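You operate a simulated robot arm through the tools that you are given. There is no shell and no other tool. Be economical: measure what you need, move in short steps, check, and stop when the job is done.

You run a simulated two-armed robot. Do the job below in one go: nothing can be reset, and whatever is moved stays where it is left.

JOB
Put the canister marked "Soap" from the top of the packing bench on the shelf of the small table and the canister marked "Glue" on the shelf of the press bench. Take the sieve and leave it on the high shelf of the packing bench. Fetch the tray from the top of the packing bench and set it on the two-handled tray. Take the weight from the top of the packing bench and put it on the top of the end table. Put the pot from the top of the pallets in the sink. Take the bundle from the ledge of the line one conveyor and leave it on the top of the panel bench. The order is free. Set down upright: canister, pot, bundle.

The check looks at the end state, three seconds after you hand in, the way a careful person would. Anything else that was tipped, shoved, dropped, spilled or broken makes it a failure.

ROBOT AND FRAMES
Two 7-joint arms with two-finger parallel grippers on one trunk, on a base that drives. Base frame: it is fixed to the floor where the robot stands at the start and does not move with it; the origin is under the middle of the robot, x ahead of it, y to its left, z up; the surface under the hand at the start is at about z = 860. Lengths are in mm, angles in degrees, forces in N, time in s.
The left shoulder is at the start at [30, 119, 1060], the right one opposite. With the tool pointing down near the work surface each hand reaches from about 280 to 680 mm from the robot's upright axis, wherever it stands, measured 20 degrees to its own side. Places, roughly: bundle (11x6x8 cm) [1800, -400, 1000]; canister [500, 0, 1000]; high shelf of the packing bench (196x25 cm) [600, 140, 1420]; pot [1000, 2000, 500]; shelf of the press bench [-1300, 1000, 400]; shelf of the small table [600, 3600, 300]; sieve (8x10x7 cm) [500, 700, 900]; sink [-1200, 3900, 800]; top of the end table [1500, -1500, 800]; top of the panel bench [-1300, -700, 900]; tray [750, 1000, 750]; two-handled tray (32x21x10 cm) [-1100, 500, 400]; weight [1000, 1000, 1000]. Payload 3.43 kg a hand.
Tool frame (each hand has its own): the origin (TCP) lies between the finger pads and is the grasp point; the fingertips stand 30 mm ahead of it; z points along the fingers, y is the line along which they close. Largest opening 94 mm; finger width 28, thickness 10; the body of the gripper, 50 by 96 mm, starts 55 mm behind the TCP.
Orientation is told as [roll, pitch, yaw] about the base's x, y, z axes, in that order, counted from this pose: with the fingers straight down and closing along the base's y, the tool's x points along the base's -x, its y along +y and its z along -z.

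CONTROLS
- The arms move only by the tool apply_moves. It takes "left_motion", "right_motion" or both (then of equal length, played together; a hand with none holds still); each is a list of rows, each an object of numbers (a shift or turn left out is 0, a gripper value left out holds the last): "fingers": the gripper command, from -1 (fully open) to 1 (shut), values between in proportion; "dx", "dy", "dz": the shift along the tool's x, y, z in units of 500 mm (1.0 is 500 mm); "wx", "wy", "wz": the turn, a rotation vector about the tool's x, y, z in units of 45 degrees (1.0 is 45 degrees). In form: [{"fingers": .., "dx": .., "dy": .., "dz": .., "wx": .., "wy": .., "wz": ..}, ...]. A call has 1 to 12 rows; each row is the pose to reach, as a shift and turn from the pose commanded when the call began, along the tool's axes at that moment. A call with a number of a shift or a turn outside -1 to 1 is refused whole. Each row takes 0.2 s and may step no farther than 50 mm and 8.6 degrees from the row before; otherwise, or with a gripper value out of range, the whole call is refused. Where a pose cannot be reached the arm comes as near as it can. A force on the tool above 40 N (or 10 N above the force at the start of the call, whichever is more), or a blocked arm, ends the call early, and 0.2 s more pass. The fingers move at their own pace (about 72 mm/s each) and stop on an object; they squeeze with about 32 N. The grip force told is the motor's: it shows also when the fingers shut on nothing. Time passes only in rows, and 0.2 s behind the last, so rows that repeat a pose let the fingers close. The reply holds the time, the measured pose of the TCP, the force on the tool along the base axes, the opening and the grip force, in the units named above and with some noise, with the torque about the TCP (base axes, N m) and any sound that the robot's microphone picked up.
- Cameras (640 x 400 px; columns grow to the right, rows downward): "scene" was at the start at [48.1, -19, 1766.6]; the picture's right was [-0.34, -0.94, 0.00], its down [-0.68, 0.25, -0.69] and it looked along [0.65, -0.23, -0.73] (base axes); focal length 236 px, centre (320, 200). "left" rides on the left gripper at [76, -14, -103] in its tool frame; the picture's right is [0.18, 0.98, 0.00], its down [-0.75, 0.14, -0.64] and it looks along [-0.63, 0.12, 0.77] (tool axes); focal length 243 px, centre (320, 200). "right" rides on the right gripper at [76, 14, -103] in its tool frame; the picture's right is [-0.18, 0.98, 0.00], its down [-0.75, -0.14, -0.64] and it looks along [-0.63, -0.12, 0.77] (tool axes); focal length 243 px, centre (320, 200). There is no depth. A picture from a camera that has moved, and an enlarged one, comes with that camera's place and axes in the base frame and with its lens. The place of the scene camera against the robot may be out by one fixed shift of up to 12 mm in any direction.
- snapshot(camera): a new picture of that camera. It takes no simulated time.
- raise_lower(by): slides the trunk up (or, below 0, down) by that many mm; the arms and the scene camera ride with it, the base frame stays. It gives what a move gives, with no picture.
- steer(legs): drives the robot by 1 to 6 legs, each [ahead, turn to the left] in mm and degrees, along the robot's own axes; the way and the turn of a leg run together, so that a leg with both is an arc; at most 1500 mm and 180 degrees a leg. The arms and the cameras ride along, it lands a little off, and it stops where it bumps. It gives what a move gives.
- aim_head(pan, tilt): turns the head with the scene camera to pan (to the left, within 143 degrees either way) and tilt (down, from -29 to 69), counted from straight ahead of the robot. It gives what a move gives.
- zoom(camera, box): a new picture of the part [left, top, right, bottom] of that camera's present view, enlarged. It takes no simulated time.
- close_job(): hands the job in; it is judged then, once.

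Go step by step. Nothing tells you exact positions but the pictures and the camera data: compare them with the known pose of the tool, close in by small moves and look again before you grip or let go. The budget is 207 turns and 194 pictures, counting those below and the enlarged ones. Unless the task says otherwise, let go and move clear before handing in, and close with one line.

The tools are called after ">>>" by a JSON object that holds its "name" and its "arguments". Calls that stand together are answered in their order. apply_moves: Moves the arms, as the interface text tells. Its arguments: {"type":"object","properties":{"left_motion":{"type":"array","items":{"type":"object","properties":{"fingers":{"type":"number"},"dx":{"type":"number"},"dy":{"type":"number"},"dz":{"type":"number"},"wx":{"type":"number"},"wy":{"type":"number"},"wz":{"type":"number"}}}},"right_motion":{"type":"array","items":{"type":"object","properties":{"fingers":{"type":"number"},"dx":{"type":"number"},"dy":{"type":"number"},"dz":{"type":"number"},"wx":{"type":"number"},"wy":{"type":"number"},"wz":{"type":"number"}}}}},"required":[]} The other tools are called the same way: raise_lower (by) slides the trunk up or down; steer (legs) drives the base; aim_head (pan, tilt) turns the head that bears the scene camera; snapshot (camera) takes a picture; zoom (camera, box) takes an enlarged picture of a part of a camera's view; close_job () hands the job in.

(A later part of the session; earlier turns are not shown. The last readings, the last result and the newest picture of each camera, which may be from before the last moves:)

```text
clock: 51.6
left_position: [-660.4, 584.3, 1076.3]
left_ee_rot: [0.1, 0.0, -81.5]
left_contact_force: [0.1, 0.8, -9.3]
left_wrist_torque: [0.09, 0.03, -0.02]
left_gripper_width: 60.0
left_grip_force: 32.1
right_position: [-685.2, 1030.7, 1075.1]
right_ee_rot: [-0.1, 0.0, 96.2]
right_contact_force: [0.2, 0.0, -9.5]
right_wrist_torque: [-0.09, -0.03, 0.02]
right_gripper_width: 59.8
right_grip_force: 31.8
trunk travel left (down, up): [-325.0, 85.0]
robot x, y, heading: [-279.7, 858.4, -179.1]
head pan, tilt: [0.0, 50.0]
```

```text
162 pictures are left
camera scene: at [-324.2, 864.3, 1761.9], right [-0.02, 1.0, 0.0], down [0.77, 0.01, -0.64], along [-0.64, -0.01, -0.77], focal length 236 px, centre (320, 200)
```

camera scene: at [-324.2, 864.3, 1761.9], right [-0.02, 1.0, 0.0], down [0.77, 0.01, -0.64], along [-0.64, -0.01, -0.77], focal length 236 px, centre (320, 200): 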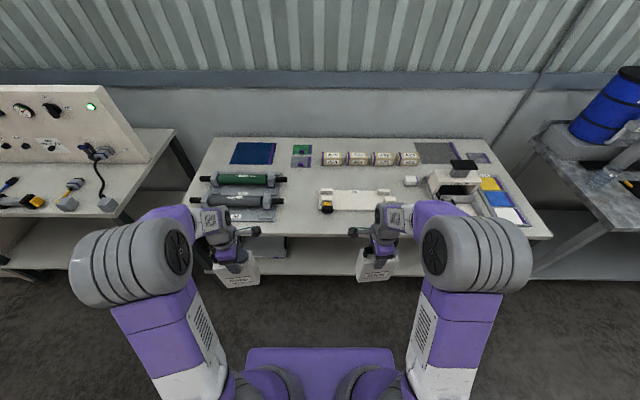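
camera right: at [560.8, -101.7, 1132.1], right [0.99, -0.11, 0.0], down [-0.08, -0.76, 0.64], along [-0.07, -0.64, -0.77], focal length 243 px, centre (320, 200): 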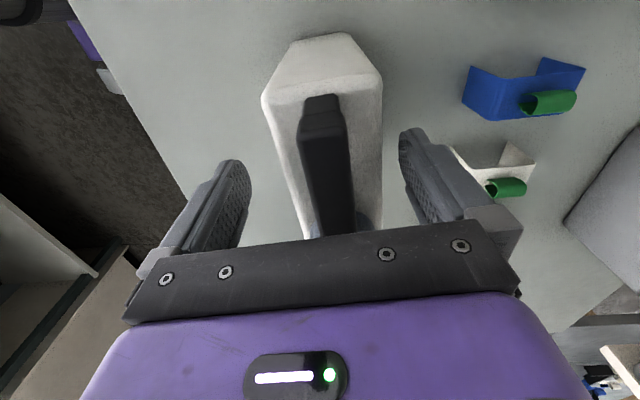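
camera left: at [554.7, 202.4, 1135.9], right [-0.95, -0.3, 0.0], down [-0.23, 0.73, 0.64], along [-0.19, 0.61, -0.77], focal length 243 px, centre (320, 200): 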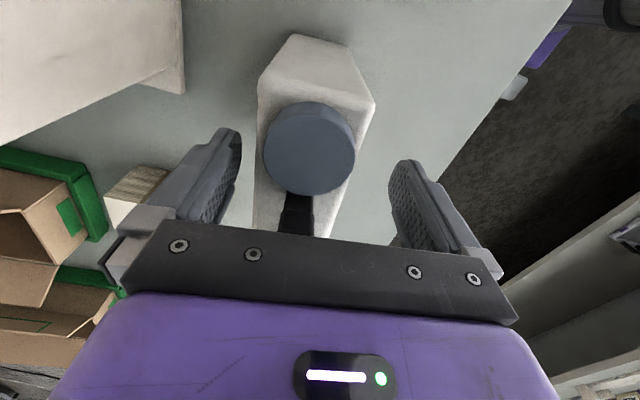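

I'm facing the press bench. Lowering the trunk so the hands come to shelf level, in front of the bench.

>>> {"name": "raise_lower", "arguments": {"by": -320}}

>>> {"name": "aim_head", "arguments": {"pan": 0, "tilt": 40}}

>>> {"name": "snapshot", "arguments": {"camera": "scene"}}

>>> {"name": "snapshot", "arguments": {"camera": "right"}}

>>> {"name": "snapshot", "arguments": {"camera": "left"}}

```text
clock: 54.8
left_position: [-660.7, 584.6, 756.0]
left_ee_rot: [0.1, 0.0, -81.5]
left_contact_force: [-0.4, 1.0, -8.0]
left_wrist_torque: [0.13, 0.03, 0.01]
left_gripper_width: 59.8
left_grip_force: 31.8
right_position: [-685.3, 1031.9, 754.8]
right_ee_rot: [-0.1, 0.0, 96.3]
right_contact_force: [0.7, 0.5, -9.1]
right_wrist_torque: [-0.08, -0.01, 0.02]
right_gripper_width: 59.5
right_grip_force: 32.6
trunk travel left (down, up): [-5.0, 405.0]
robot x, y, heading: [-277.5, 863.7, -179.1]
head pan, tilt: [0.0, 50.0]
```

```text
clock: 55.5
left_position: [-659.9, 585.1, 755.9]
left_ee_rot: [0.2, -0.1, -81.5]
left_contact_force: [0.3, -0.2, -9.3]
left_wrist_torque: [0.13, 0.02, -0.01]
left_gripper_width: 60.1
left_grip_force: 32.2
right_position: [-685.4, 1031.3, 755.0]
right_ee_rot: [-0.1, 0.0, 96.1]
right_contact_force: [-0.8, 0.0, -9.4]
right_wrist_torque: [-0.12, -0.05, 0.01]
right_gripper_width: 59.7
right_grip_force: 31.4
trunk travel left (down, up): [-5.0, 405.0]
robot x, y, heading: [-280.5, 854.3, -179.1]
head pan, tilt: [0.0, 40.0]
```

```text
161 pictures are left
camera scene: at [-331.9, 864.3, 1456.0], right [-0.02, 1.0, 0.0], down [0.64, 0.01, -0.77], along [-0.77, -0.01, -0.64], focal length 236 px, centre (320, 200)
```

scene: 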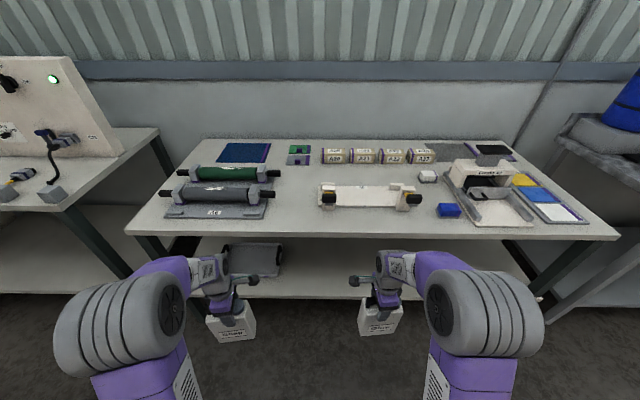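

```text
160 pictures are left
camera right: at [-691.1, 953.8, 855.4], right [-1.0, 0.08, 0.0], down [0.06, 0.76, 0.64], along [0.05, 0.64, -0.77], focal length 243 px, centre (320, 200)
```

right: 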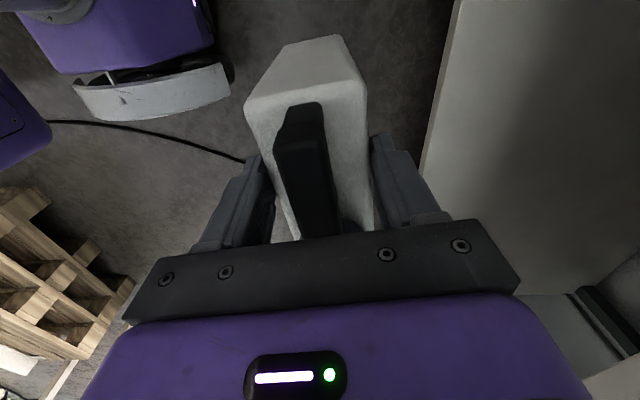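

```text
159 pictures are left
camera left: at [-685.3, 657.4, 858.7], right [0.95, 0.33, 0.0], down [0.25, -0.72, 0.64], along [0.21, -0.61, -0.77], focal length 243 px, centre (320, 200)
```

left: 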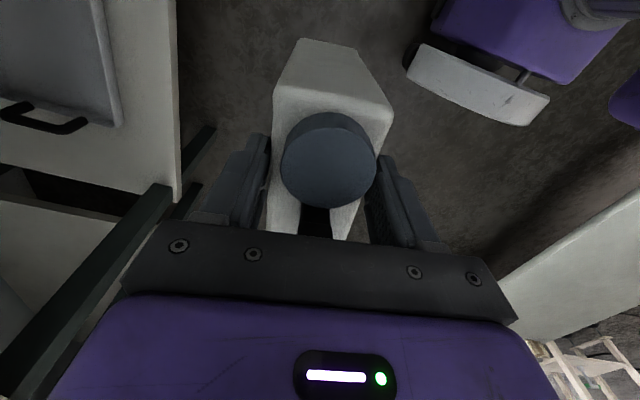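

Shelf front edge is at x≈-888, tabletop front at ≈-858. Lowering the right arm and checking the forearm's height relative to the tabletop.

>>> {"name": "apply_moves", "arguments": {"right_motion": [{"dz": 0.08}, {"dz": 0.16}, {"dz": 0.24}, {"dz": 0.31}]}}

>>> {"name": "aim_head", "arguments": {"pan": -20, "tilt": 50}}

>>> {"name": "snapshot", "arguments": {"camera": "scene"}}

```text
clock: 56.5
left_position: [-660.6, 585.0, 755.8]
left_ee_rot: [0.1, -0.1, -81.5]
left_contact_force: [0.0, 0.5, -8.8]
left_wrist_torque: [0.1, -0.01, -0.02]
left_gripper_width: 59.6
left_grip_force: 32.3
right_position: [-685.2, 1033.2, 595.8]
right_ee_rot: [0.1, -0.1, 96.2]
right_contact_force: [-0.6, -0.1, -8.9]
right_wrist_torque: [-0.1, 0.01, 0.02]
right_gripper_width: 59.7
right_grip_force: 32.0
trunk travel left (down, up): [-5.0, 405.0]
robot x, y, heading: [-276.5, 858.3, -178.9]
head pan, tilt: [0.0, 40.0]
```

```text
clock: 57.4
left_position: [-659.6, 584.5, 755.9]
left_ee_rot: [0.1, 0.1, -81.6]
left_contact_force: [-0.8, -1.0, -9.2]
left_wrist_torque: [0.17, 0.0, -0.02]
left_gripper_width: 59.7
left_grip_force: 31.7
right_position: [-684.7, 1033.6, 597.4]
right_ee_rot: [-0.1, 0.0, 96.1]
right_contact_force: [-0.1, -0.6, -9.6]
right_wrist_torque: [-0.12, -0.01, -0.03]
right_gripper_width: 59.6
right_grip_force: 32.0
trunk travel left (down, up): [-5.0, 405.0]
robot x, y, heading: [-275.1, 859.1, -179.0]
head pan, tilt: [-20.0, 50.0]
```

```text
158 pictures are left
camera scene: at [-319.8, 890.8, 1441.9], right [0.32, 0.95, 0.0], down [0.72, -0.25, -0.64], along [-0.61, 0.21, -0.77], focal length 236 px, centre (320, 200)
```

scene: 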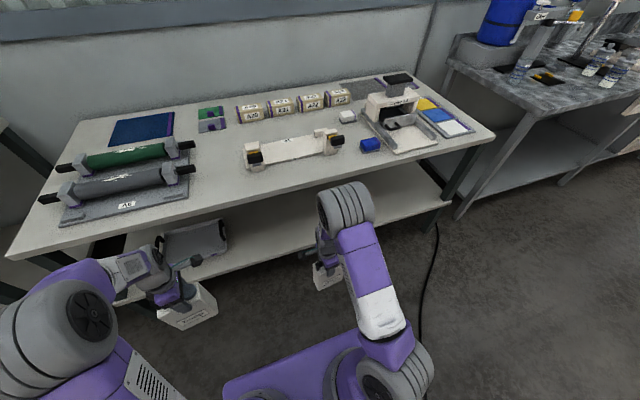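

>>> {"name": "snapshot", "arguments": {"camera": "right"}}

```text
157 pictures are left
camera right: at [-691.2, 955.6, 697.4], right [-1.0, 0.08, 0.0], down [0.06, 0.76, 0.64], along [0.05, 0.64, -0.77], focal length 243 px, centre (320, 200)
```

right: 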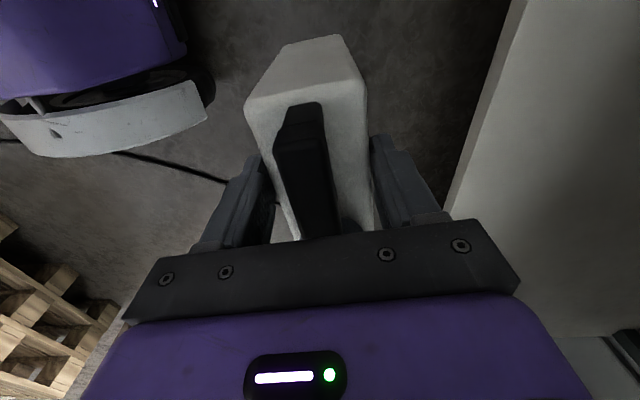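

Shelf height works out to ≈372–400, front edge ≈-900. Driving 70 mm closer, then extending the right arm under the tabletop stepwise.

>>> {"name": "steer", "arguments": {"legs": [[70, 0]]}}

>>> {"name": "apply_moves", "arguments": {"right_motion": [{"dx": -0.009, "dy": 0.08}, {"dx": -0.018, "dy": 0.16}, {"dx": -0.026, "dy": 0.24}]}}

>>> {"name": "snapshot", "arguments": {"camera": "scene"}}

>>> {"name": "snapshot", "arguments": {"camera": "right"}}

```text
clock: 58.4
left_position: [-730.4, 582.4, 756.2]
left_ee_rot: [0.1, 0.0, -81.5]
left_contact_force: [-0.4, 0.1, -9.2]
left_wrist_torque: [0.14, 0.02, 0.02]
left_gripper_width: 59.5
left_grip_force: 32.1
right_position: [-754.9, 1031.0, 595.1]
right_ee_rot: [0.0, 0.0, 96.3]
right_contact_force: [-0.9, -1.0, -9.8]
right_wrist_torque: [-0.09, -0.01, 0.01]
right_gripper_width: 59.8
right_grip_force: 32.0
trunk travel left (down, up): [-5.0, 405.0]
robot x, y, heading: [-346.5, 855.3, -179.0]
head pan, tilt: [-20.0, 50.0]
```

```text
clock: 59.2
left_position: [-729.2, 583.4, 756.6]
left_ee_rot: [0.2, 0.0, -81.5]
left_contact_force: [0.9, 0.6, -9.8]
left_wrist_torque: [0.12, 0.05, 0.01]
left_gripper_width: 59.8
left_grip_force: 31.7
right_position: [-876.8, 1031.1, 596.2]
right_ee_rot: [-0.2, 0.0, 96.2]
right_contact_force: [0.3, 0.4, -8.9]
right_wrist_torque: [-0.1, -0.03, 0.01]
right_gripper_width: 59.3
right_grip_force: 31.7
trunk travel left (down, up): [-5.0, 405.0]
robot x, y, heading: [-351.0, 857.8, -179.0]
head pan, tilt: [-20.0, 50.0]
```

```text
156 pictures are left
camera scene: at [-388.7, 889.3, 1441.9], right [0.32, 0.95, 0.0], down [0.72, -0.25, -0.64], along [-0.61, 0.21, -0.77], focal length 236 px, centre (320, 200)
```

scene: 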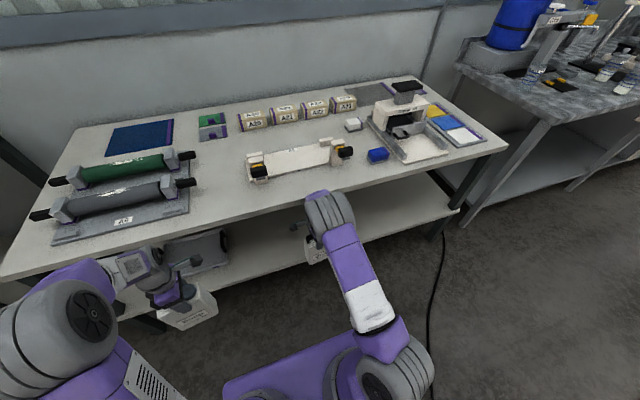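

```text
155 pictures are left
camera right: at [-883.2, 953.9, 696.3], right [-1.0, 0.08, 0.0], down [0.06, 0.76, 0.64], along [0.05, 0.64, -0.77], focal length 243 px, centre (320, 200)
```

right: 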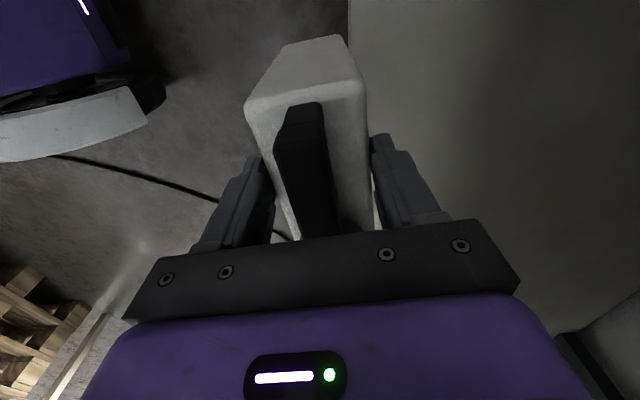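

The elbow rides high when the arm is bent, so I'll back off, stretch the arm first, and then drive the stretched arm in under the tabletop.

>>> {"name": "steer", "arguments": {"legs": [[-250, 0]]}}

>>> {"name": "apply_moves", "arguments": {"right_motion": [{"dx": -0.008, "dy": 0.07}, {"dx": -0.013, "dy": 0.12}, {"dx": -0.018, "dy": 0.16}]}}

>>> {"name": "snapshot", "arguments": {"camera": "scene"}}

```text
clock: 61.0
left_position: [-484.8, 588.1, 756.3]
left_ee_rot: [0.1, 0.0, -81.6]
left_contact_force: [0.4, 0.3, -9.1]
left_wrist_torque: [0.1, 0.0, 0.03]
left_gripper_width: 59.7
left_grip_force: 31.7
right_position: [-630.1, 1036.8, 595.8]
right_ee_rot: [-0.1, 0.0, 96.2]
right_contact_force: [0.6, 0.4, -8.7]
right_wrist_torque: [-0.11, -0.02, -0.01]
right_gripper_width: 59.9
right_grip_force: 31.9
trunk travel left (down, up): [-5.0, 405.0]
robot x, y, heading: [-102.8, 862.2, -179.4]
head pan, tilt: [-20.0, 50.0]
```

```text
clock: 61.8
left_position: [-484.7, 588.3, 756.6]
left_ee_rot: [0.1, -0.1, -81.7]
left_contact_force: [-0.6, 0.2, -8.8]
left_wrist_torque: [0.15, 0.02, 0.0]
left_gripper_width: 59.6
left_grip_force: 32.0
right_position: [-712.1, 1036.3, 593.4]
right_ee_rot: [-0.2, 0.0, 96.1]
right_contact_force: [-1.0, 0.6, -8.5]
right_wrist_torque: [-0.09, 0.01, -0.02]
right_gripper_width: 59.6
right_grip_force: 32.1
trunk travel left (down, up): [-5.0, 405.0]
robot x, y, heading: [-104.8, 859.3, -179.0]
head pan, tilt: [-20.0, 50.0]
```

```text
154 pictures are left
camera scene: at [-143.7, 894.0, 1441.8], right [0.33, 0.95, 0.0], down [0.72, -0.25, -0.64], along [-0.61, 0.21, -0.77], focal length 236 px, centre (320, 200)
```

scene: 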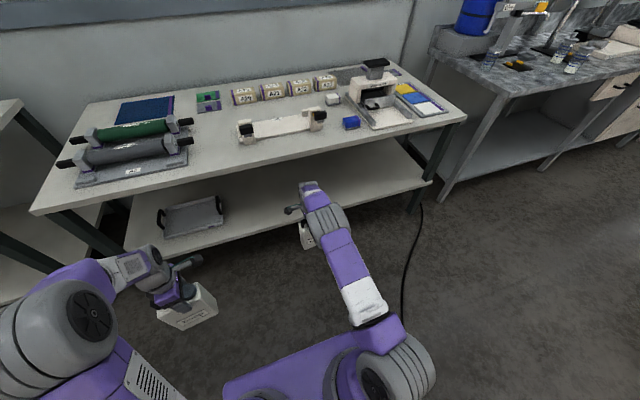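

The press-bench gap (≈385→≈765) is too low for a vertical hand over the canister. I'll set both canisters back at the packing bench's front, narrow side toward me, and regrasp them with horizontal fingers.

>>> {"name": "raise_lower", "arguments": {"by": 320}}

>>> {"name": "apply_moves", "arguments": {"right_motion": [{"dz": -0.09}, {"dz": -0.18}, {"dz": -0.27}, {"dz": -0.34}, {"dz": -0.34, "dy": -0.09, "dx": 0.01}, {"dz": -0.34, "dy": -0.18, "dx": 0.02}, {"dz": -0.34, "dy": -0.27, "dx": 0.03}, {"dz": -0.34, "dy": -0.36, "dx": 0.04}, {"dz": -0.34, "dy": -0.42, "dx": 0.04}]}}

>>> {"name": "steer", "arguments": {"legs": [[100, 0], [0, 90], [800, 0], [0, 90]]}}

```text
clock: 65.0
left_position: [-484.2, 587.5, 1077.1]
left_ee_rot: [0.1, 0.1, -81.6]
left_contact_force: [0.2, 0.0, -8.2]
left_wrist_torque: [0.14, 0.02, -0.06]
left_gripper_width: 59.5
left_grip_force: 31.8
right_position: [-712.9, 1037.9, 915.5]
right_ee_rot: [-0.1, 0.0, 96.0]
right_contact_force: [0.1, -0.1, -9.7]
right_wrist_torque: [-0.08, -0.02, 0.05]
right_gripper_width: 59.9
right_grip_force: 31.6
trunk travel left (down, up): [-325.0, 85.0]
robot x, y, heading: [-104.3, 858.7, -179.0]
head pan, tilt: [-20.0, 50.0]
```

```text
clock: 67.0
left_position: [-485.4, 588.6, 1076.1]
left_ee_rot: [0.1, 0.0, -81.6]
left_contact_force: [0.5, 0.2, -8.9]
left_wrist_torque: [0.12, 0.0, -0.02]
left_gripper_width: 59.9
left_grip_force: 31.8
right_position: [-502.2, 1041.1, 1084.7]
right_ee_rot: [0.0, 0.0, 96.1]
right_contact_force: [-0.3, 0.0, -9.1]
right_wrist_torque: [-0.09, -0.02, -0.03]
right_gripper_width: 59.8
right_grip_force: 32.3
trunk travel left (down, up): [-325.0, 85.0]
robot x, y, heading: [-100.1, 866.0, -179.3]
head pan, tilt: [-20.0, 50.0]
```

```text
clock: 79.7
left_position: [201.2, 335.1, 1075.8]
left_ee_rot: [0.1, 0.1, 99.7]
left_contact_force: [0.2, 0.2, -10.1]
left_wrist_torque: [-0.11, 0.01, -0.01]
left_gripper_width: 59.7
left_grip_force: 32.4
right_position: [230.6, -116.5, 1085.7]
right_ee_rot: [0.0, 0.0, -82.5]
right_contact_force: [0.4, -0.8, -8.9]
right_wrist_torque: [0.1, 0.01, 0.0]
right_gripper_width: 59.8
right_grip_force: 31.4
trunk travel left (down, up): [-325.0, 85.0]
robot x, y, heading: [-180.6, 52.0, 2.3]
head pan, tilt: [-20.0, 50.0]
```

Turning both hands so each canister's narrow side will face the robot.

>>> {"name": "apply_moves", "arguments": {"left_motion": [{"wz": 0.18}, {"wz": 0.36}, {"wz": 0.54}, {"wz": 0.72}, {"wz": 0.9}, {"wz": 1.0}], "right_motion": [{"wz": -0.18}, {"wz": -0.36}, {"wz": -0.54}, {"wz": -0.72}, {"wz": -0.9}, {"wz": -1.0}]}}

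>>> {"name": "apply_moves", "arguments": {"left_motion": [{"wz": 0.18}, {"wz": 0.36}, {"wz": 0.54}, {"wz": 0.72}, {"wz": 0.9}, {"wz": 1.0}], "right_motion": [{"wz": -0.14}, {"wz": -0.28}, {"wz": -0.42}, {"wz": -0.56}, {"wz": -0.7}, {"wz": -0.83}]}}

>>> {"name": "apply_moves", "arguments": {"left_motion": [{"wz": 0.11}, {"wz": 0.215}]}}

>>> {"name": "aim_head", "arguments": {"pan": 0, "tilt": 50}}

>>> {"name": "snapshot", "arguments": {"camera": "scene"}}

```text
clock: 81.1
left_position: [199.8, 335.7, 1076.2]
left_ee_rot: [0.2, 0.0, 54.7]
left_contact_force: [-0.3, 0.4, -9.6]
left_wrist_torque: [-0.13, 0.09, 0.0]
left_gripper_width: 59.9
left_grip_force: 32.2
right_position: [229.7, -115.2, 1086.1]
right_ee_rot: [-0.1, 0.1, -37.4]
right_contact_force: [0.3, -0.1, -9.7]
right_wrist_torque: [0.1, 0.08, -0.01]
right_gripper_width: 59.8
right_grip_force: 31.6
trunk travel left (down, up): [-325.0, 85.0]
robot x, y, heading: [-174.7, 54.4, 2.4]
head pan, tilt: [-20.0, 50.0]
```

```text
clock: 82.5
left_position: [200.8, 335.5, 1076.3]
left_ee_rot: [-0.1, 0.1, 9.6]
left_contact_force: [0.0, 0.1, -8.2]
left_wrist_torque: [0.01, 0.12, 0.01]
left_gripper_width: 59.9
left_grip_force: 32.5
right_position: [230.0, -115.7, 1084.8]
right_ee_rot: [-0.1, 0.1, -0.1]
right_contact_force: [0.7, 0.3, -9.9]
right_wrist_torque: [-0.04, 0.1, 0.0]
right_gripper_width: 59.6
right_grip_force: 31.4
trunk travel left (down, up): [-325.0, 85.0]
robot x, y, heading: [-179.0, 54.4, 2.2]
head pan, tilt: [-20.0, 50.0]
```

```text
clock: 83.1
left_position: [199.4, 333.9, 1077.2]
left_ee_rot: [0.0, 0.1, 0.1]
left_contact_force: [0.1, -0.9, -8.7]
left_wrist_torque: [0.02, 0.13, 0.02]
left_gripper_width: 59.7
left_grip_force: 32.3
right_position: [229.8, -115.3, 1084.9]
right_ee_rot: [0.1, 0.1, 0.0]
right_contact_force: [-0.1, 0.2, -8.7]
right_wrist_torque: [0.01, 0.11, 0.0]
right_gripper_width: 59.7
right_grip_force: 32.2
trunk travel left (down, up): [-325.0, 85.0]
robot x, y, heading: [-175.8, 52.0, 2.4]
head pan, tilt: [-20.0, 50.0]
```

```text
clock: 83.9
left_position: [200.3, 334.7, 1076.5]
left_ee_rot: [-0.1, 0.1, 0.0]
left_contact_force: [-0.6, 0.1, -9.2]
left_wrist_torque: [-0.01, 0.14, 0.0]
left_gripper_width: 59.5
left_grip_force: 31.9
right_position: [229.9, -116.4, 1083.5]
right_ee_rot: [0.0, 0.1, -0.2]
right_contact_force: [0.6, 0.8, -9.1]
right_wrist_torque: [0.0, 0.11, -0.02]
right_gripper_width: 60.0
right_grip_force: 32.2
trunk travel left (down, up): [-325.0, 85.0]
robot x, y, heading: [-178.7, 57.0, 2.4]
head pan, tilt: [0.0, 50.0]
```

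```text
153 pictures are left
camera scene: at [-124.4, 64.1, 1761.9], right [0.04, -1.0, 0.0], down [-0.77, -0.03, -0.64], along [0.64, 0.03, -0.77], focal length 236 px, centre (320, 200)
```

scene: 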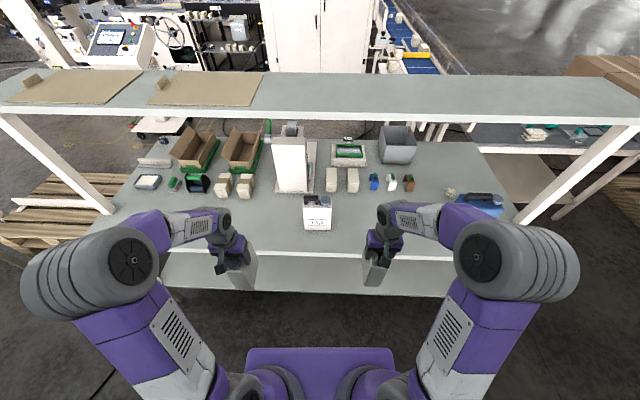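

Driving in so the canisters hang over the bench front, then lowering onto it.

>>> {"name": "steer", "arguments": {"legs": [[200, -1.5]]}}

>>> {"name": "apply_moves", "arguments": {"left_motion": [{"dz": 0.04}, {"dz": 0.08}, {"dz": 0.095}, {"dz": 0.102}, {"dz": 0.108}], "right_motion": [{"dz": 0.04}, {"dz": 0.08}, {"dz": 0.1}, {"dz": 0.115}, {"dz": 0.124}]}}

```text
clock: 85.5
left_position: [407.7, 334.7, 1076.1]
left_ee_rot: [-0.1, 0.1, -1.0]
left_contact_force: [0.6, 0.2, -9.4]
left_wrist_torque: [-0.03, 0.16, 0.0]
left_gripper_width: 59.7
left_grip_force: 31.8
right_position: [429.5, -117.8, 1085.4]
right_ee_rot: [-0.1, 0.1, -1.3]
right_contact_force: [-0.4, 0.5, -9.4]
right_wrist_torque: [0.05, 0.09, -0.01]
right_gripper_width: 59.9
right_grip_force: 32.3
trunk travel left (down, up): [-325.0, 85.0]
robot x, y, heading: [24.2, 60.4, 1.1]
head pan, tilt: [0.0, 50.0]
```

```text
clock: 86.8
left_position: [406.9, 334.1, 1026.7]
left_ee_rot: [0.2, -0.6, -1.0]
left_contact_force: [2.3, 4.3, 31.3]
left_wrist_torque: [-0.36, 0.09, 0.13]
left_gripper_width: 60.0
left_grip_force: 31.8
right_position: [427.4, -119.4, 1027.1]
right_ee_rot: [0.0, -0.4, -1.3]
right_contact_force: [-4.6, -2.8, 28.3]
right_wrist_torque: [-0.18, 0.55, 0.04]
right_gripper_width: 59.9
right_grip_force: 32.2
trunk travel left (down, up): [-325.0, 85.0]
robot x, y, heading: [25.3, 58.1, 1.0]
head pan, tilt: [0.0, 50.0]
```

Both are seated. Releasing and rising clear, then retracting toward me.

>>> {"name": "apply_moves", "arguments": {"left_motion": [{"dz": -0.006}, {"dz": -0.006, "fingers": -1}, {"dz": -0.006}, {"dz": -0.006}, {"dz": -0.09}, {"dz": -0.17}, {"dz": -0.22}], "right_motion": [{"dz": -0.006}, {"dz": -0.006, "fingers": -1}, {"dz": -0.006}, {"dz": -0.006}, {"dz": -0.09}, {"dz": -0.17}, {"dz": -0.22}]}}

>>> {"name": "steer", "arguments": {"legs": [[-320, 0]]}}

>>> {"name": "aim_head", "arguments": {"pan": 0, "tilt": 40}}

>>> {"name": "snapshot", "arguments": {"camera": "scene"}}

```text
clock: 88.3
left_position: [407.5, 335.3, 1130.4]
left_ee_rot: [0.0, 0.1, -1.0]
left_contact_force: [-0.3, -0.6, -0.5]
left_wrist_torque: [0.0, -0.01, 0.0]
left_gripper_width: 93.9
left_grip_force: 0.1
right_position: [425.8, -118.6, 1134.5]
right_ee_rot: [0.0, 0.1, -1.2]
right_contact_force: [-0.3, -0.6, -0.7]
right_wrist_torque: [0.01, -0.02, -0.01]
right_gripper_width: 94.1
right_grip_force: 0.1
trunk travel left (down, up): [-325.0, 85.0]
robot x, y, heading: [26.9, 60.6, 1.1]
head pan, tilt: [0.0, 50.0]
```

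```text
clock: 90.5
left_position: [86.6, 327.6, 1130.2]
left_ee_rot: [0.0, 0.1, -1.3]
left_contact_force: [0.0, 0.4, 0.8]
left_wrist_torque: [-0.02, 0.0, 0.01]
left_gripper_width: 94.0
left_grip_force: 0.1
right_position: [104.1, -125.4, 1134.0]
right_ee_rot: [0.1, 0.2, -1.5]
right_contact_force: [0.7, 0.7, 0.2]
right_wrist_torque: [0.02, 0.01, 0.01]
right_gripper_width: 93.9
right_grip_force: 0.0
trunk travel left (down, up): [-325.0, 85.0]
robot x, y, heading: [-294.9, 50.8, 0.9]
head pan, tilt: [0.0, 50.0]
```

```text
clock: 91.2
left_position: [88.7, 326.5, 1129.7]
left_ee_rot: [0.0, 0.1, -1.3]
left_contact_force: [0.1, 0.2, 0.4]
left_wrist_torque: [0.03, -0.01, 0.03]
left_gripper_width: 93.9
left_grip_force: 0.1
right_position: [104.7, -126.0, 1134.2]
right_ee_rot: [0.1, 0.1, -1.5]
right_contact_force: [0.8, 0.1, -0.2]
right_wrist_torque: [-0.02, -0.01, 0.01]
right_gripper_width: 94.0
right_grip_force: 0.1
trunk travel left (down, up): [-325.0, 85.0]
robot x, y, heading: [-295.2, 54.4, 1.0]
head pan, tilt: [0.0, 40.0]
```

```text
152 pictures are left
camera scene: at [-236.6, 63.1, 1776.1], right [0.02, -1.0, 0.0], down [-0.64, -0.01, -0.77], along [0.77, 0.01, -0.64], focal length 236 px, centre (320, 200)
```

scene: 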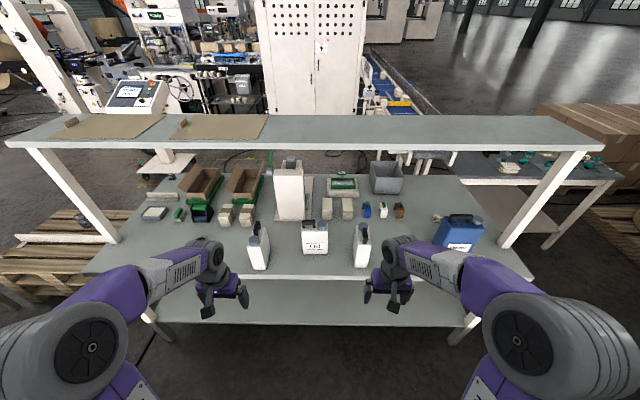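

Both stand upright at the bench front. Now pitching both hands to point forward while extending them.

>>> {"name": "apply_moves", "arguments": {"left_motion": [{"dx": -0.06, "wy": -0.17}, {"dx": -0.12, "wy": -0.34}, {"dx": -0.19, "wy": -0.51}, {"dx": -0.26, "wy": -0.68}, {"dx": -0.33, "wy": -0.85}, {"dx": -0.4, "wy": -1.0}], "right_motion": [{"dx": -0.06, "wy": -0.17}, {"dx": -0.12, "wy": -0.34}, {"dx": -0.19, "wy": -0.51}, {"dx": -0.26, "wy": -0.68}, {"dx": -0.33, "wy": -0.85}, {"dx": -0.4, "wy": -1.0}]}}

>>> {"name": "apply_moves", "arguments": {"left_motion": [{"wy": -0.17}, {"wy": -0.34}, {"wy": -0.51}, {"wy": -0.68}, {"wy": -0.85}, {"wy": -1.0}], "right_motion": [{"wy": -0.17}, {"wy": -0.34}, {"wy": -0.51}, {"wy": -0.68}, {"wy": -0.85}, {"wy": -1.0}]}}

>>> {"name": "snapshot", "arguments": {"camera": "scene"}}

>>> {"name": "snapshot", "arguments": {"camera": "left"}}

>>> {"name": "snapshot", "arguments": {"camera": "right"}}

```text
clock: 92.6
left_position: [289.5, 321.1, 1130.3]
left_ee_rot: [-0.1, -45.0, -1.2]
left_contact_force: [0.1, -0.2, -0.8]
left_wrist_torque: [-0.02, 0.01, 0.0]
left_gripper_width: 93.8
left_grip_force: 0.2
right_position: [307.3, -130.3, 1134.8]
right_ee_rot: [-0.1, -45.0, -1.4]
right_contact_force: [-0.4, 0.8, -0.2]
right_wrist_torque: [0.03, -0.01, 0.02]
right_gripper_width: 93.9
right_grip_force: 0.1
trunk travel left (down, up): [-325.0, 85.0]
robot x, y, heading: [-292.5, 55.5, 1.0]
head pan, tilt: [0.0, 40.0]
```

```text
clock: 94.0
left_position: [287.8, 323.1, 1130.2]
left_ee_rot: [44.8, -90.0, -46.1]
left_contact_force: [0.0, 0.3, -1.1]
left_wrist_torque: [0.01, 0.01, -0.03]
left_gripper_width: 94.1
left_grip_force: 0.1
right_position: [304.6, -131.0, 1133.0]
right_ee_rot: [-57.4, -90.0, 55.9]
right_contact_force: [-0.1, 0.1, 0.1]
right_wrist_torque: [0.02, -0.01, 0.02]
right_gripper_width: 94.4
right_grip_force: 0.0
trunk travel left (down, up): [-325.0, 85.0]
robot x, y, heading: [-293.6, 52.8, 1.1]
head pan, tilt: [0.0, 40.0]
```

```text
151 pictures are left
camera scene: at [-235.5, 63.2, 1776.1], right [0.02, -1.0, 0.0], down [-0.64, -0.01, -0.77], along [0.77, 0.01, -0.64], focal length 236 px, centre (320, 200)
```

scene: 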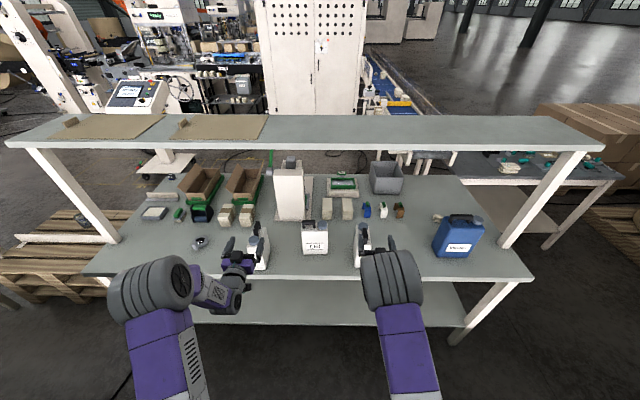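

```text
150 pictures are left
camera left: at [185.6, 310.0, 1053.8], right [0.02, 0.98, -0.18], down [-0.64, 0.15, 0.75], along [0.77, 0.1, 0.63], focal length 243 px, centre (320, 200)
```

left: 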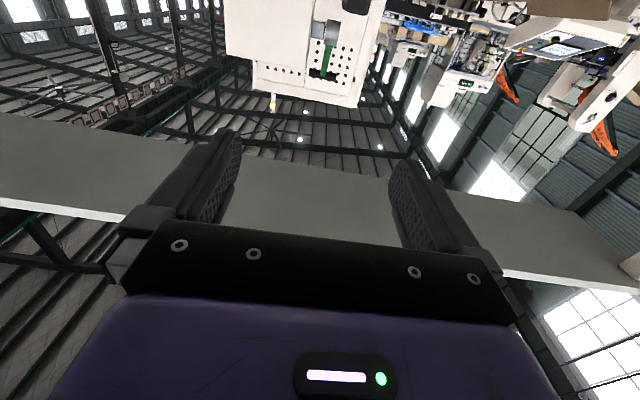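

```text
149 pictures are left
camera right: at [202.6, -114.0, 1055.8], right [0.03, 0.98, 0.18], down [-0.65, -0.12, 0.75], along [0.76, -0.14, 0.63], focal length 243 px, centre (320, 200)
```

right: 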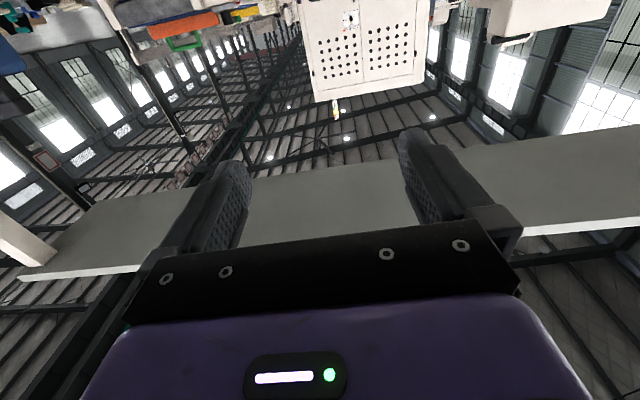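

Hands point forward. I'll tilt them 20° down, lower to z≈965 in front of the canisters and check alignment before driving in.

>>> {"name": "apply_moves", "arguments": {"left_motion": [{"dx": 0.08, "dy": 0.01, "wy": 0.15}, {"dx": 0.16, "dy": 0.02, "wy": 0.3}, {"dx": 0.24, "dy": 0.024, "wy": 0.444}, {"dx": 0.33, "dy": 0.024, "wy": 0.444}], "right_motion": [{"dx": 0.08, "dy": 0.01, "wy": 0.15}, {"dx": 0.16, "dy": 0.02, "wy": 0.3}, {"dx": 0.24, "dy": 0.024, "wy": 0.444}, {"dx": 0.336, "dy": 0.024, "wy": 0.444}]}}

>>> {"name": "aim_head", "arguments": {"pan": 0, "tilt": 55}}

>>> {"name": "snapshot", "arguments": {"camera": "left"}}

>>> {"name": "snapshot", "arguments": {"camera": "right"}}

>>> {"name": "zoom", "arguments": {"camera": "scene", "box": [180, 120, 440, 282]}}

```text
clock: 95.0
left_position: [288.8, 333.3, 963.5]
left_ee_rot: [0.1, -69.9, -1.2]
left_contact_force: [-0.2, 0.2, 0.8]
left_wrist_torque: [-0.03, -0.04, 0.02]
left_gripper_width: 94.2
left_grip_force: 0.0
right_position: [305.3, -116.0, 965.4]
right_ee_rot: [-0.1, -69.8, -1.4]
right_contact_force: [-1.2, -0.3, 0.0]
right_wrist_torque: [0.01, -0.03, 0.02]
right_gripper_width: 93.9
right_grip_force: 0.0
trunk travel left (down, up): [-325.0, 85.0]
robot x, y, heading: [-294.6, 52.1, 0.9]
head pan, tilt: [0.0, 40.0]
```

```text
clock: 95.8
left_position: [287.6, 333.4, 966.5]
left_ee_rot: [0.1, -69.9, -1.4]
left_contact_force: [-0.3, -0.2, 0.6]
left_wrist_torque: [-0.02, -0.02, -0.02]
left_gripper_width: 94.1
left_grip_force: 0.0
right_position: [303.2, -117.0, 967.3]
right_ee_rot: [-0.1, -69.9, -1.3]
right_contact_force: [0.8, -0.5, 0.8]
right_wrist_torque: [-0.01, -0.01, 0.02]
right_gripper_width: 94.0
right_grip_force: 0.1
trunk travel left (down, up): [-325.0, 85.0]
robot x, y, heading: [-293.2, 52.9, 1.0]
head pan, tilt: [0.0, 55.0]
```

```text
148 pictures are left
camera left: at [165.9, 321.9, 929.1], right [-0.04, 0.98, -0.17], down [-0.34, 0.15, 0.93], along [0.94, 0.1, 0.33], focal length 243 px, centre (320, 200)
```

left: 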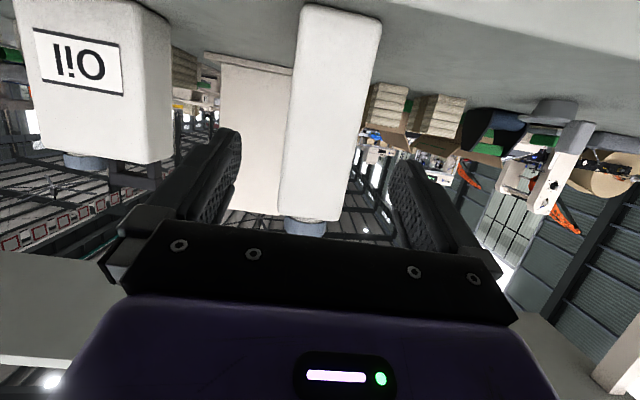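

```text
147 pictures are left
camera right: at [181.8, -99.2, 928.4], right [0.09, 0.98, 0.17], down [-0.35, -0.13, 0.93], along [0.93, -0.14, 0.33], focal length 243 px, centre (320, 200)
```

right: 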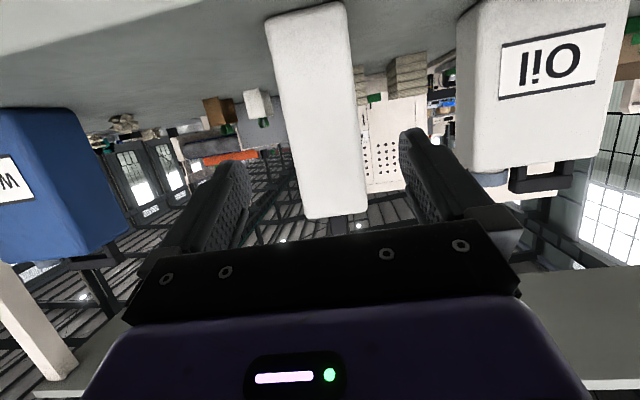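

```text
2.46 times, centred on (310, 201) of scene
camera zoom: at [-249.5, 62.9, 1755.5], right [0.02, -1.0, 0.0], down [-0.82, -0.01, -0.57], along [0.57, 0.01, -0.82], focal length 581 px, centre (345, 198)
```

zoom: 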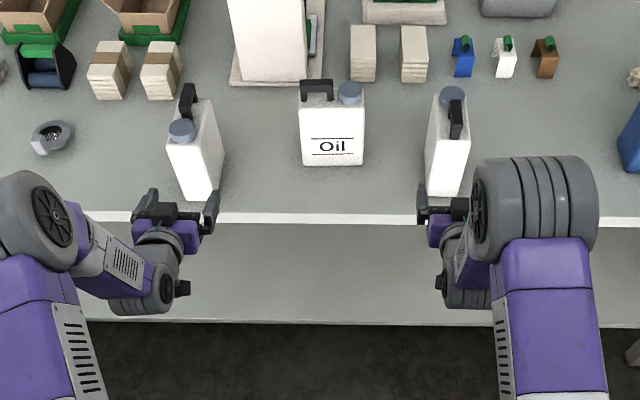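

Both canisters are centred between the fingers. Driving forward 110 mm and closing.

>>> {"name": "steer", "arguments": {"legs": [[110, 0]]}}

>>> {"name": "apply_moves", "arguments": {"left_motion": [{"fingers": 1}, {"fingers": 1}, {"fingers": 1}, {"fingers": 1}], "right_motion": [{"fingers": 1}, {"fingers": 1}, {"fingers": 1}, {"fingers": 1}]}}

>>> {"name": "snapshot", "arguments": {"camera": "scene"}}

```text
clock: 97.0
left_position: [397.2, 337.0, 965.8]
left_ee_rot: [0.0, -69.9, -1.3]
left_contact_force: [0.3, -0.7, -0.8]
left_wrist_torque: [0.03, 0.01, -0.04]
left_gripper_width: 94.0
left_grip_force: 0.1
right_position: [412.9, -115.0, 964.9]
right_ee_rot: [-0.1, -69.9, -1.4]
right_contact_force: [-0.4, 0.9, -0.1]
right_wrist_torque: [-0.02, -0.04, 0.01]
right_gripper_width: 94.4
right_grip_force: 0.0
trunk travel left (down, up): [-325.0, 85.0]
robot x, y, heading: [-186.4, 58.4, 0.9]
head pan, tilt: [0.0, 55.0]
```

```text
clock: 98.0
left_position: [394.6, 335.4, 965.6]
left_ee_rot: [0.0, -69.9, -1.3]
left_contact_force: [-4.0, -0.1, 0.0]
left_wrist_torque: [-0.1, 0.27, -0.04]
left_gripper_width: 64.5
left_grip_force: 32.0
right_position: [411.2, -115.3, 967.0]
right_ee_rot: [-0.1, -69.9, -1.3]
right_contact_force: [-2.2, -2.0, -0.6]
right_wrist_torque: [-0.01, 0.02, -0.06]
right_gripper_width: 64.4
right_grip_force: 32.4
trunk travel left (down, up): [-325.0, 85.0]
robot x, y, heading: [-186.5, 49.4, 0.9]
head pan, tilt: [0.0, 55.0]
```

```text
145 pictures are left
camera scene: at [-142.3, 64.2, 1755.4], right [0.02, -1.0, 0.0], down [-0.82, -0.01, -0.57], along [0.57, 0.01, -0.82], focal length 236 px, centre (320, 200)
```

scene: 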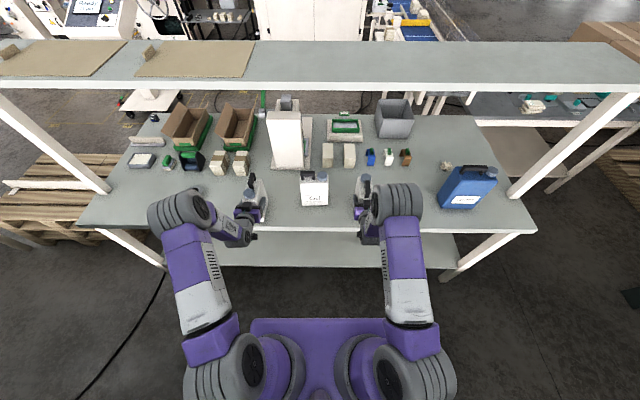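

Both gripped. Lifting, retracting a little, backing out.

>>> {"name": "apply_moves", "arguments": {"left_motion": [{"dx": -0.04, "dz": -0.014}, {"dx": -0.08, "dz": -0.028}, {"dx": -0.113, "dz": -0.041}], "right_motion": [{"dx": -0.04, "dz": -0.014}, {"dx": -0.08, "dz": -0.028}, {"dx": -0.113, "dz": -0.041}]}}

>>> {"name": "steer", "arguments": {"legs": [[-110, 0]]}}

>>> {"name": "apply_moves", "arguments": {"left_motion": [{"dx": 0.022, "dz": -0.06}, {"dx": 0.044, "dz": -0.12}, {"dx": 0.068, "dz": -0.188}, {"dx": 0.068, "dz": -0.188}], "right_motion": [{"dx": 0.022, "dz": -0.06}, {"dx": 0.044, "dz": -0.12}, {"dx": 0.068, "dz": -0.188}, {"dx": 0.068, "dz": -0.188}]}}

>>> {"name": "steer", "arguments": {"legs": [[0, 90], [800, 0], [0, 90]]}}

>>> {"name": "aim_head", "arguments": {"pan": 0, "tilt": 45}}

>>> {"name": "snapshot", "arguments": {"camera": "scene"}}

```text
clock: 98.8
left_position: [395.7, 336.3, 1023.5]
left_ee_rot: [0.0, -69.8, -1.2]
left_contact_force: [-0.3, 0.2, -9.0]
left_wrist_torque: [0.0, 0.24, 0.0]
left_gripper_width: 64.6
left_grip_force: 32.6
right_position: [409.9, -115.6, 1022.7]
right_ee_rot: [0.1, -69.7, -1.5]
right_contact_force: [0.2, 0.4, -8.7]
right_wrist_torque: [0.01, 0.25, -0.01]
right_gripper_width: 64.4
right_grip_force: 32.1
trunk travel left (down, up): [-325.0, 85.0]
robot x, y, heading: [-187.0, 53.9, 0.9]
head pan, tilt: [0.0, 55.0]
```

```text
clock: 100.0
left_position: [287.7, 334.4, 1023.7]
left_ee_rot: [0.0, -69.7, -1.2]
left_contact_force: [-0.1, 0.9, -9.6]
left_wrist_torque: [0.03, 0.2, 0.0]
left_gripper_width: 64.4
left_grip_force: 31.9
right_position: [303.4, -117.6, 1023.5]
right_ee_rot: [-0.1, -69.8, -1.3]
right_contact_force: [-0.2, 0.5, -9.5]
right_wrist_torque: [0.0, 0.23, -0.04]
right_gripper_width: 64.4
right_grip_force: 32.1
trunk travel left (down, up): [-325.0, 85.0]
robot x, y, heading: [-295.9, 54.2, 1.1]
head pan, tilt: [0.0, 55.0]
```

```text
clock: 101.0
left_position: [189.4, 335.4, 1022.7]
left_ee_rot: [0.0, -69.8, -1.3]
left_contact_force: [0.5, -0.3, -9.1]
left_wrist_torque: [-0.01, 0.22, -0.02]
left_gripper_width: 64.4
left_grip_force: 32.4
right_position: [203.2, -116.9, 1025.9]
right_ee_rot: [-0.1, -69.8, -1.5]
right_contact_force: [1.3, 0.7, -9.8]
right_wrist_torque: [-0.01, 0.25, 0.04]
right_gripper_width: 64.4
right_grip_force: 32.1
trunk travel left (down, up): [-325.0, 85.0]
robot x, y, heading: [-292.2, 51.8, 0.9]
head pan, tilt: [0.0, 55.0]
```

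```text
clock: 112.8
left_position: [-782.8, 574.4, 1024.1]
left_ee_rot: [-0.1, -69.8, 177.7]
left_contact_force: [-0.4, -1.3, -8.3]
left_wrist_torque: [0.02, -0.25, 0.0]
left_gripper_width: 64.4
left_grip_force: 31.9
right_position: [-788.8, 1028.0, 1024.6]
right_ee_rot: [0.0, -69.8, 177.5]
right_contact_force: [-0.6, -0.7, -9.0]
right_wrist_torque: [-0.02, -0.3, 0.02]
right_gripper_width: 64.5
right_grip_force: 31.5
trunk travel left (down, up): [-325.0, 85.0]
robot x, y, heading: [-293.8, 845.6, 179.7]
head pan, tilt: [0.0, 55.0]
```

```text
clock: 113.5
left_position: [-783.5, 575.1, 1022.5]
left_ee_rot: [-0.1, -69.8, 177.6]
left_contact_force: [0.8, 0.9, -10.1]
left_wrist_torque: [0.0, -0.25, -0.01]
left_gripper_width: 64.2
left_grip_force: 31.7
right_position: [-787.7, 1030.0, 1023.7]
right_ee_rot: [-0.1, -69.7, 177.4]
right_contact_force: [0.6, -0.6, -9.0]
right_wrist_torque: [-0.01, -0.26, 0.0]
right_gripper_width: 64.3
right_grip_force: 32.0
trunk travel left (down, up): [-325.0, 85.0]
robot x, y, heading: [-294.0, 849.7, 179.9]
head pan, tilt: [0.0, 45.0]
```

```text
144 pictures are left
camera scene: at [-344.4, 855.9, 1768.7], right [0.0, 1.0, 0.0], down [0.71, 0.0, -0.71], along [-0.71, 0.0, -0.71], focal length 236 px, centre (320, 200)
```

scene: 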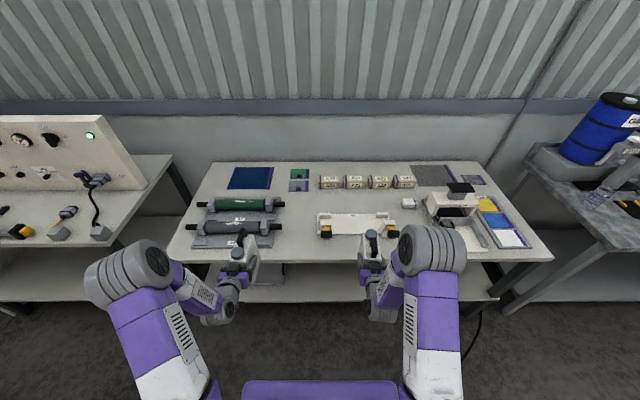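

Backing up a bit, lowering the trunk, then lowering and stretching the right arm with Glue to shelf height.

>>> {"name": "steer", "arguments": {"legs": [[-150, 0]]}}

>>> {"name": "raise_lower", "arguments": {"by": -320}}

>>> {"name": "apply_moves", "arguments": {"right_motion": [{"dx": 0.09, "dz": 0.032}, {"dx": 0.18, "dz": 0.065}, {"dx": 0.27, "dz": 0.097}, {"dx": 0.348, "dz": 0.126}, {"dx": 0.32, "dz": 0.2}, {"dx": 0.29, "dz": 0.28}, {"dx": 0.26, "dz": 0.36}, {"dx": 0.235, "dz": 0.43}, {"dx": 0.21, "dz": 0.5}]}}

>>> {"name": "snapshot", "arguments": {"camera": "right"}}

>>> {"name": "snapshot", "arguments": {"camera": "scene"}}

```text
clock: 114.9
left_position: [-633.4, 573.8, 1024.5]
left_ee_rot: [0.1, -69.8, 177.7]
left_contact_force: [1.0, -0.7, -9.6]
left_wrist_torque: [0.01, -0.23, -0.01]
left_gripper_width: 64.5
left_grip_force: 31.7
right_position: [-639.7, 1028.0, 1025.2]
right_ee_rot: [-0.1, -69.8, 177.6]
right_contact_force: [0.6, -0.7, -8.3]
right_wrist_torque: [-0.04, -0.29, 0.01]
right_gripper_width: 64.4
right_grip_force: 32.1
trunk travel left (down, up): [-325.0, 85.0]
robot x, y, heading: [-143.0, 845.8, 180.0]
head pan, tilt: [0.0, 45.0]
```

```text
clock: 118.1
left_position: [-633.2, 574.0, 703.9]
left_ee_rot: [0.0, -69.8, 177.6]
left_contact_force: [-0.6, 0.2, -9.5]
left_wrist_torque: [-0.03, -0.24, 0.02]
left_gripper_width: 64.6
left_grip_force: 32.1
right_position: [-639.8, 1027.1, 704.3]
right_ee_rot: [-0.1, -69.7, 177.7]
right_contact_force: [-0.1, 0.3, -9.5]
right_wrist_torque: [0.0, -0.27, -0.03]
right_gripper_width: 64.6
right_grip_force: 32.2
trunk travel left (down, up): [-5.0, 405.0]
robot x, y, heading: [-141.7, 846.4, 179.7]
head pan, tilt: [0.0, 45.0]
```

```text
clock: 120.1
left_position: [-634.3, 574.2, 703.2]
left_ee_rot: [-0.1, -69.9, 177.6]
left_contact_force: [0.1, 0.0, -9.1]
left_wrist_torque: [0.0, -0.23, 0.03]
left_gripper_width: 64.3
left_grip_force: 31.8
right_position: [-835.6, 1036.9, 518.6]
right_ee_rot: [-0.1, -69.5, 177.6]
right_contact_force: [-0.7, 0.4, -9.2]
right_wrist_torque: [-0.01, -0.27, 0.02]
right_gripper_width: 64.3
right_grip_force: 31.9
trunk travel left (down, up): [-5.0, 405.0]
robot x, y, heading: [-143.2, 846.0, 179.6]
head pan, tilt: [0.0, 45.0]
```

```text
143 pictures are left
camera right: at [-714.5, 1018.2, 482.4], right [-0.11, -0.98, 0.17], down [0.34, 0.13, 0.93], along [-0.93, 0.16, 0.32], focal length 243 px, centre (320, 200)
```

right: 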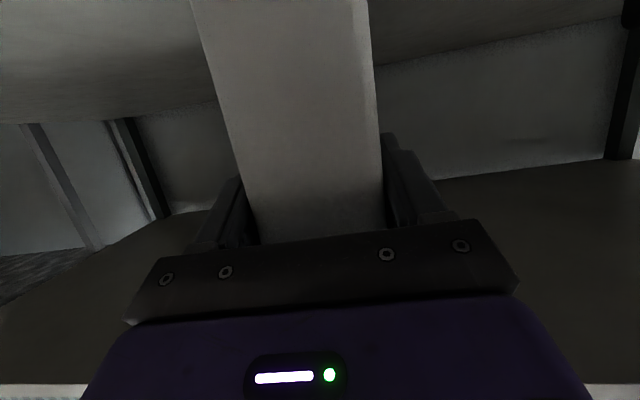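

```text
142 pictures are left
camera scene: at [-195.7, 855.5, 1448.7], right [0.0, 1.0, 0.0], down [0.71, 0.0, -0.71], along [-0.71, 0.0, -0.71], focal length 236 px, centre (320, 200)
```

scene: 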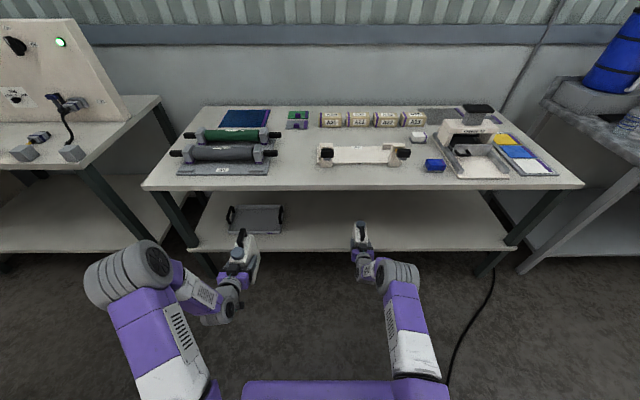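

Everything fits: canister bottom ≈413, shelf ≈375, tabletop underside ≈783. Driving in 147 mm.

>>> {"name": "steer", "arguments": {"legs": [[147, 0]]}}

>>> {"name": "snapshot", "arguments": {"camera": "scene"}}

>>> {"name": "apply_moves", "arguments": {"right_motion": [{"dx": 0.028, "dz": 0.01}, {"dx": 0.045, "dz": 0.016}, {"dx": 0.056, "dz": 0.02}, {"dx": 0.066, "dz": 0.024}, {"dx": 0.076, "dz": 0.028}, {"dx": 0.086, "dz": 0.031}]}}

```text
clock: 121.4
left_position: [-778.3, 575.8, 701.4]
left_ee_rot: [-0.2, -69.8, 177.6]
left_contact_force: [-0.4, -0.1, -8.9]
left_wrist_torque: [-0.03, -0.26, -0.04]
left_gripper_width: 64.5
left_grip_force: 32.3
right_position: [-981.9, 1039.8, 520.5]
right_ee_rot: [-0.1, -69.7, 177.5]
right_contact_force: [-0.8, 1.0, -9.5]
right_wrist_torque: [-0.02, -0.24, 0.01]
right_gripper_width: 64.4
right_grip_force: 31.9
trunk travel left (down, up): [-5.0, 405.0]
robot x, y, heading: [-288.7, 849.5, 179.9]
head pan, tilt: [0.0, 45.0]
```

```text
141 pictures are left
camera scene: at [-340.7, 855.8, 1448.7], right [0.0, 1.0, 0.0], down [0.71, 0.0, -0.71], along [-0.71, 0.0, -0.71], focal length 236 px, centre (320, 200)
```

scene: 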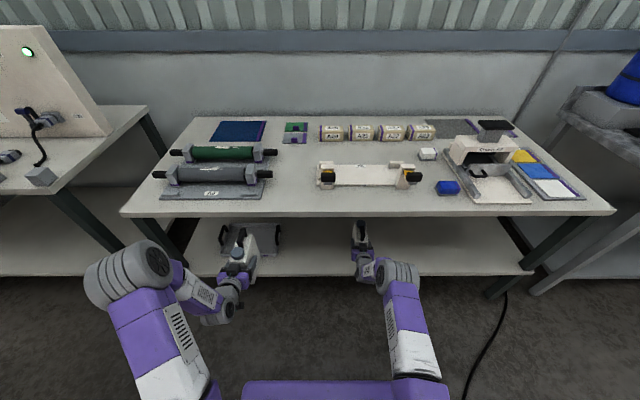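

```text
clock: 122.8
left_position: [-779.0, 575.5, 703.6]
left_ee_rot: [-0.1, -69.6, 177.7]
left_contact_force: [0.9, 0.5, -9.1]
left_wrist_torque: [-0.04, -0.2, 0.01]
left_gripper_width: 64.3
left_grip_force: 32.1
right_position: [-980.5, 1038.0, 474.0]
right_ee_rot: [-0.2, -69.7, 177.5]
right_contact_force: [-0.4, 0.5, -9.6]
right_wrist_torque: [-0.03, -0.28, 0.01]
right_gripper_width: 64.4
right_grip_force: 32.4
trunk travel left (down, up): [-5.0, 405.0]
robot x, y, heading: [-287.3, 850.7, 179.9]
head pan, tilt: [0.0, 45.0]
```

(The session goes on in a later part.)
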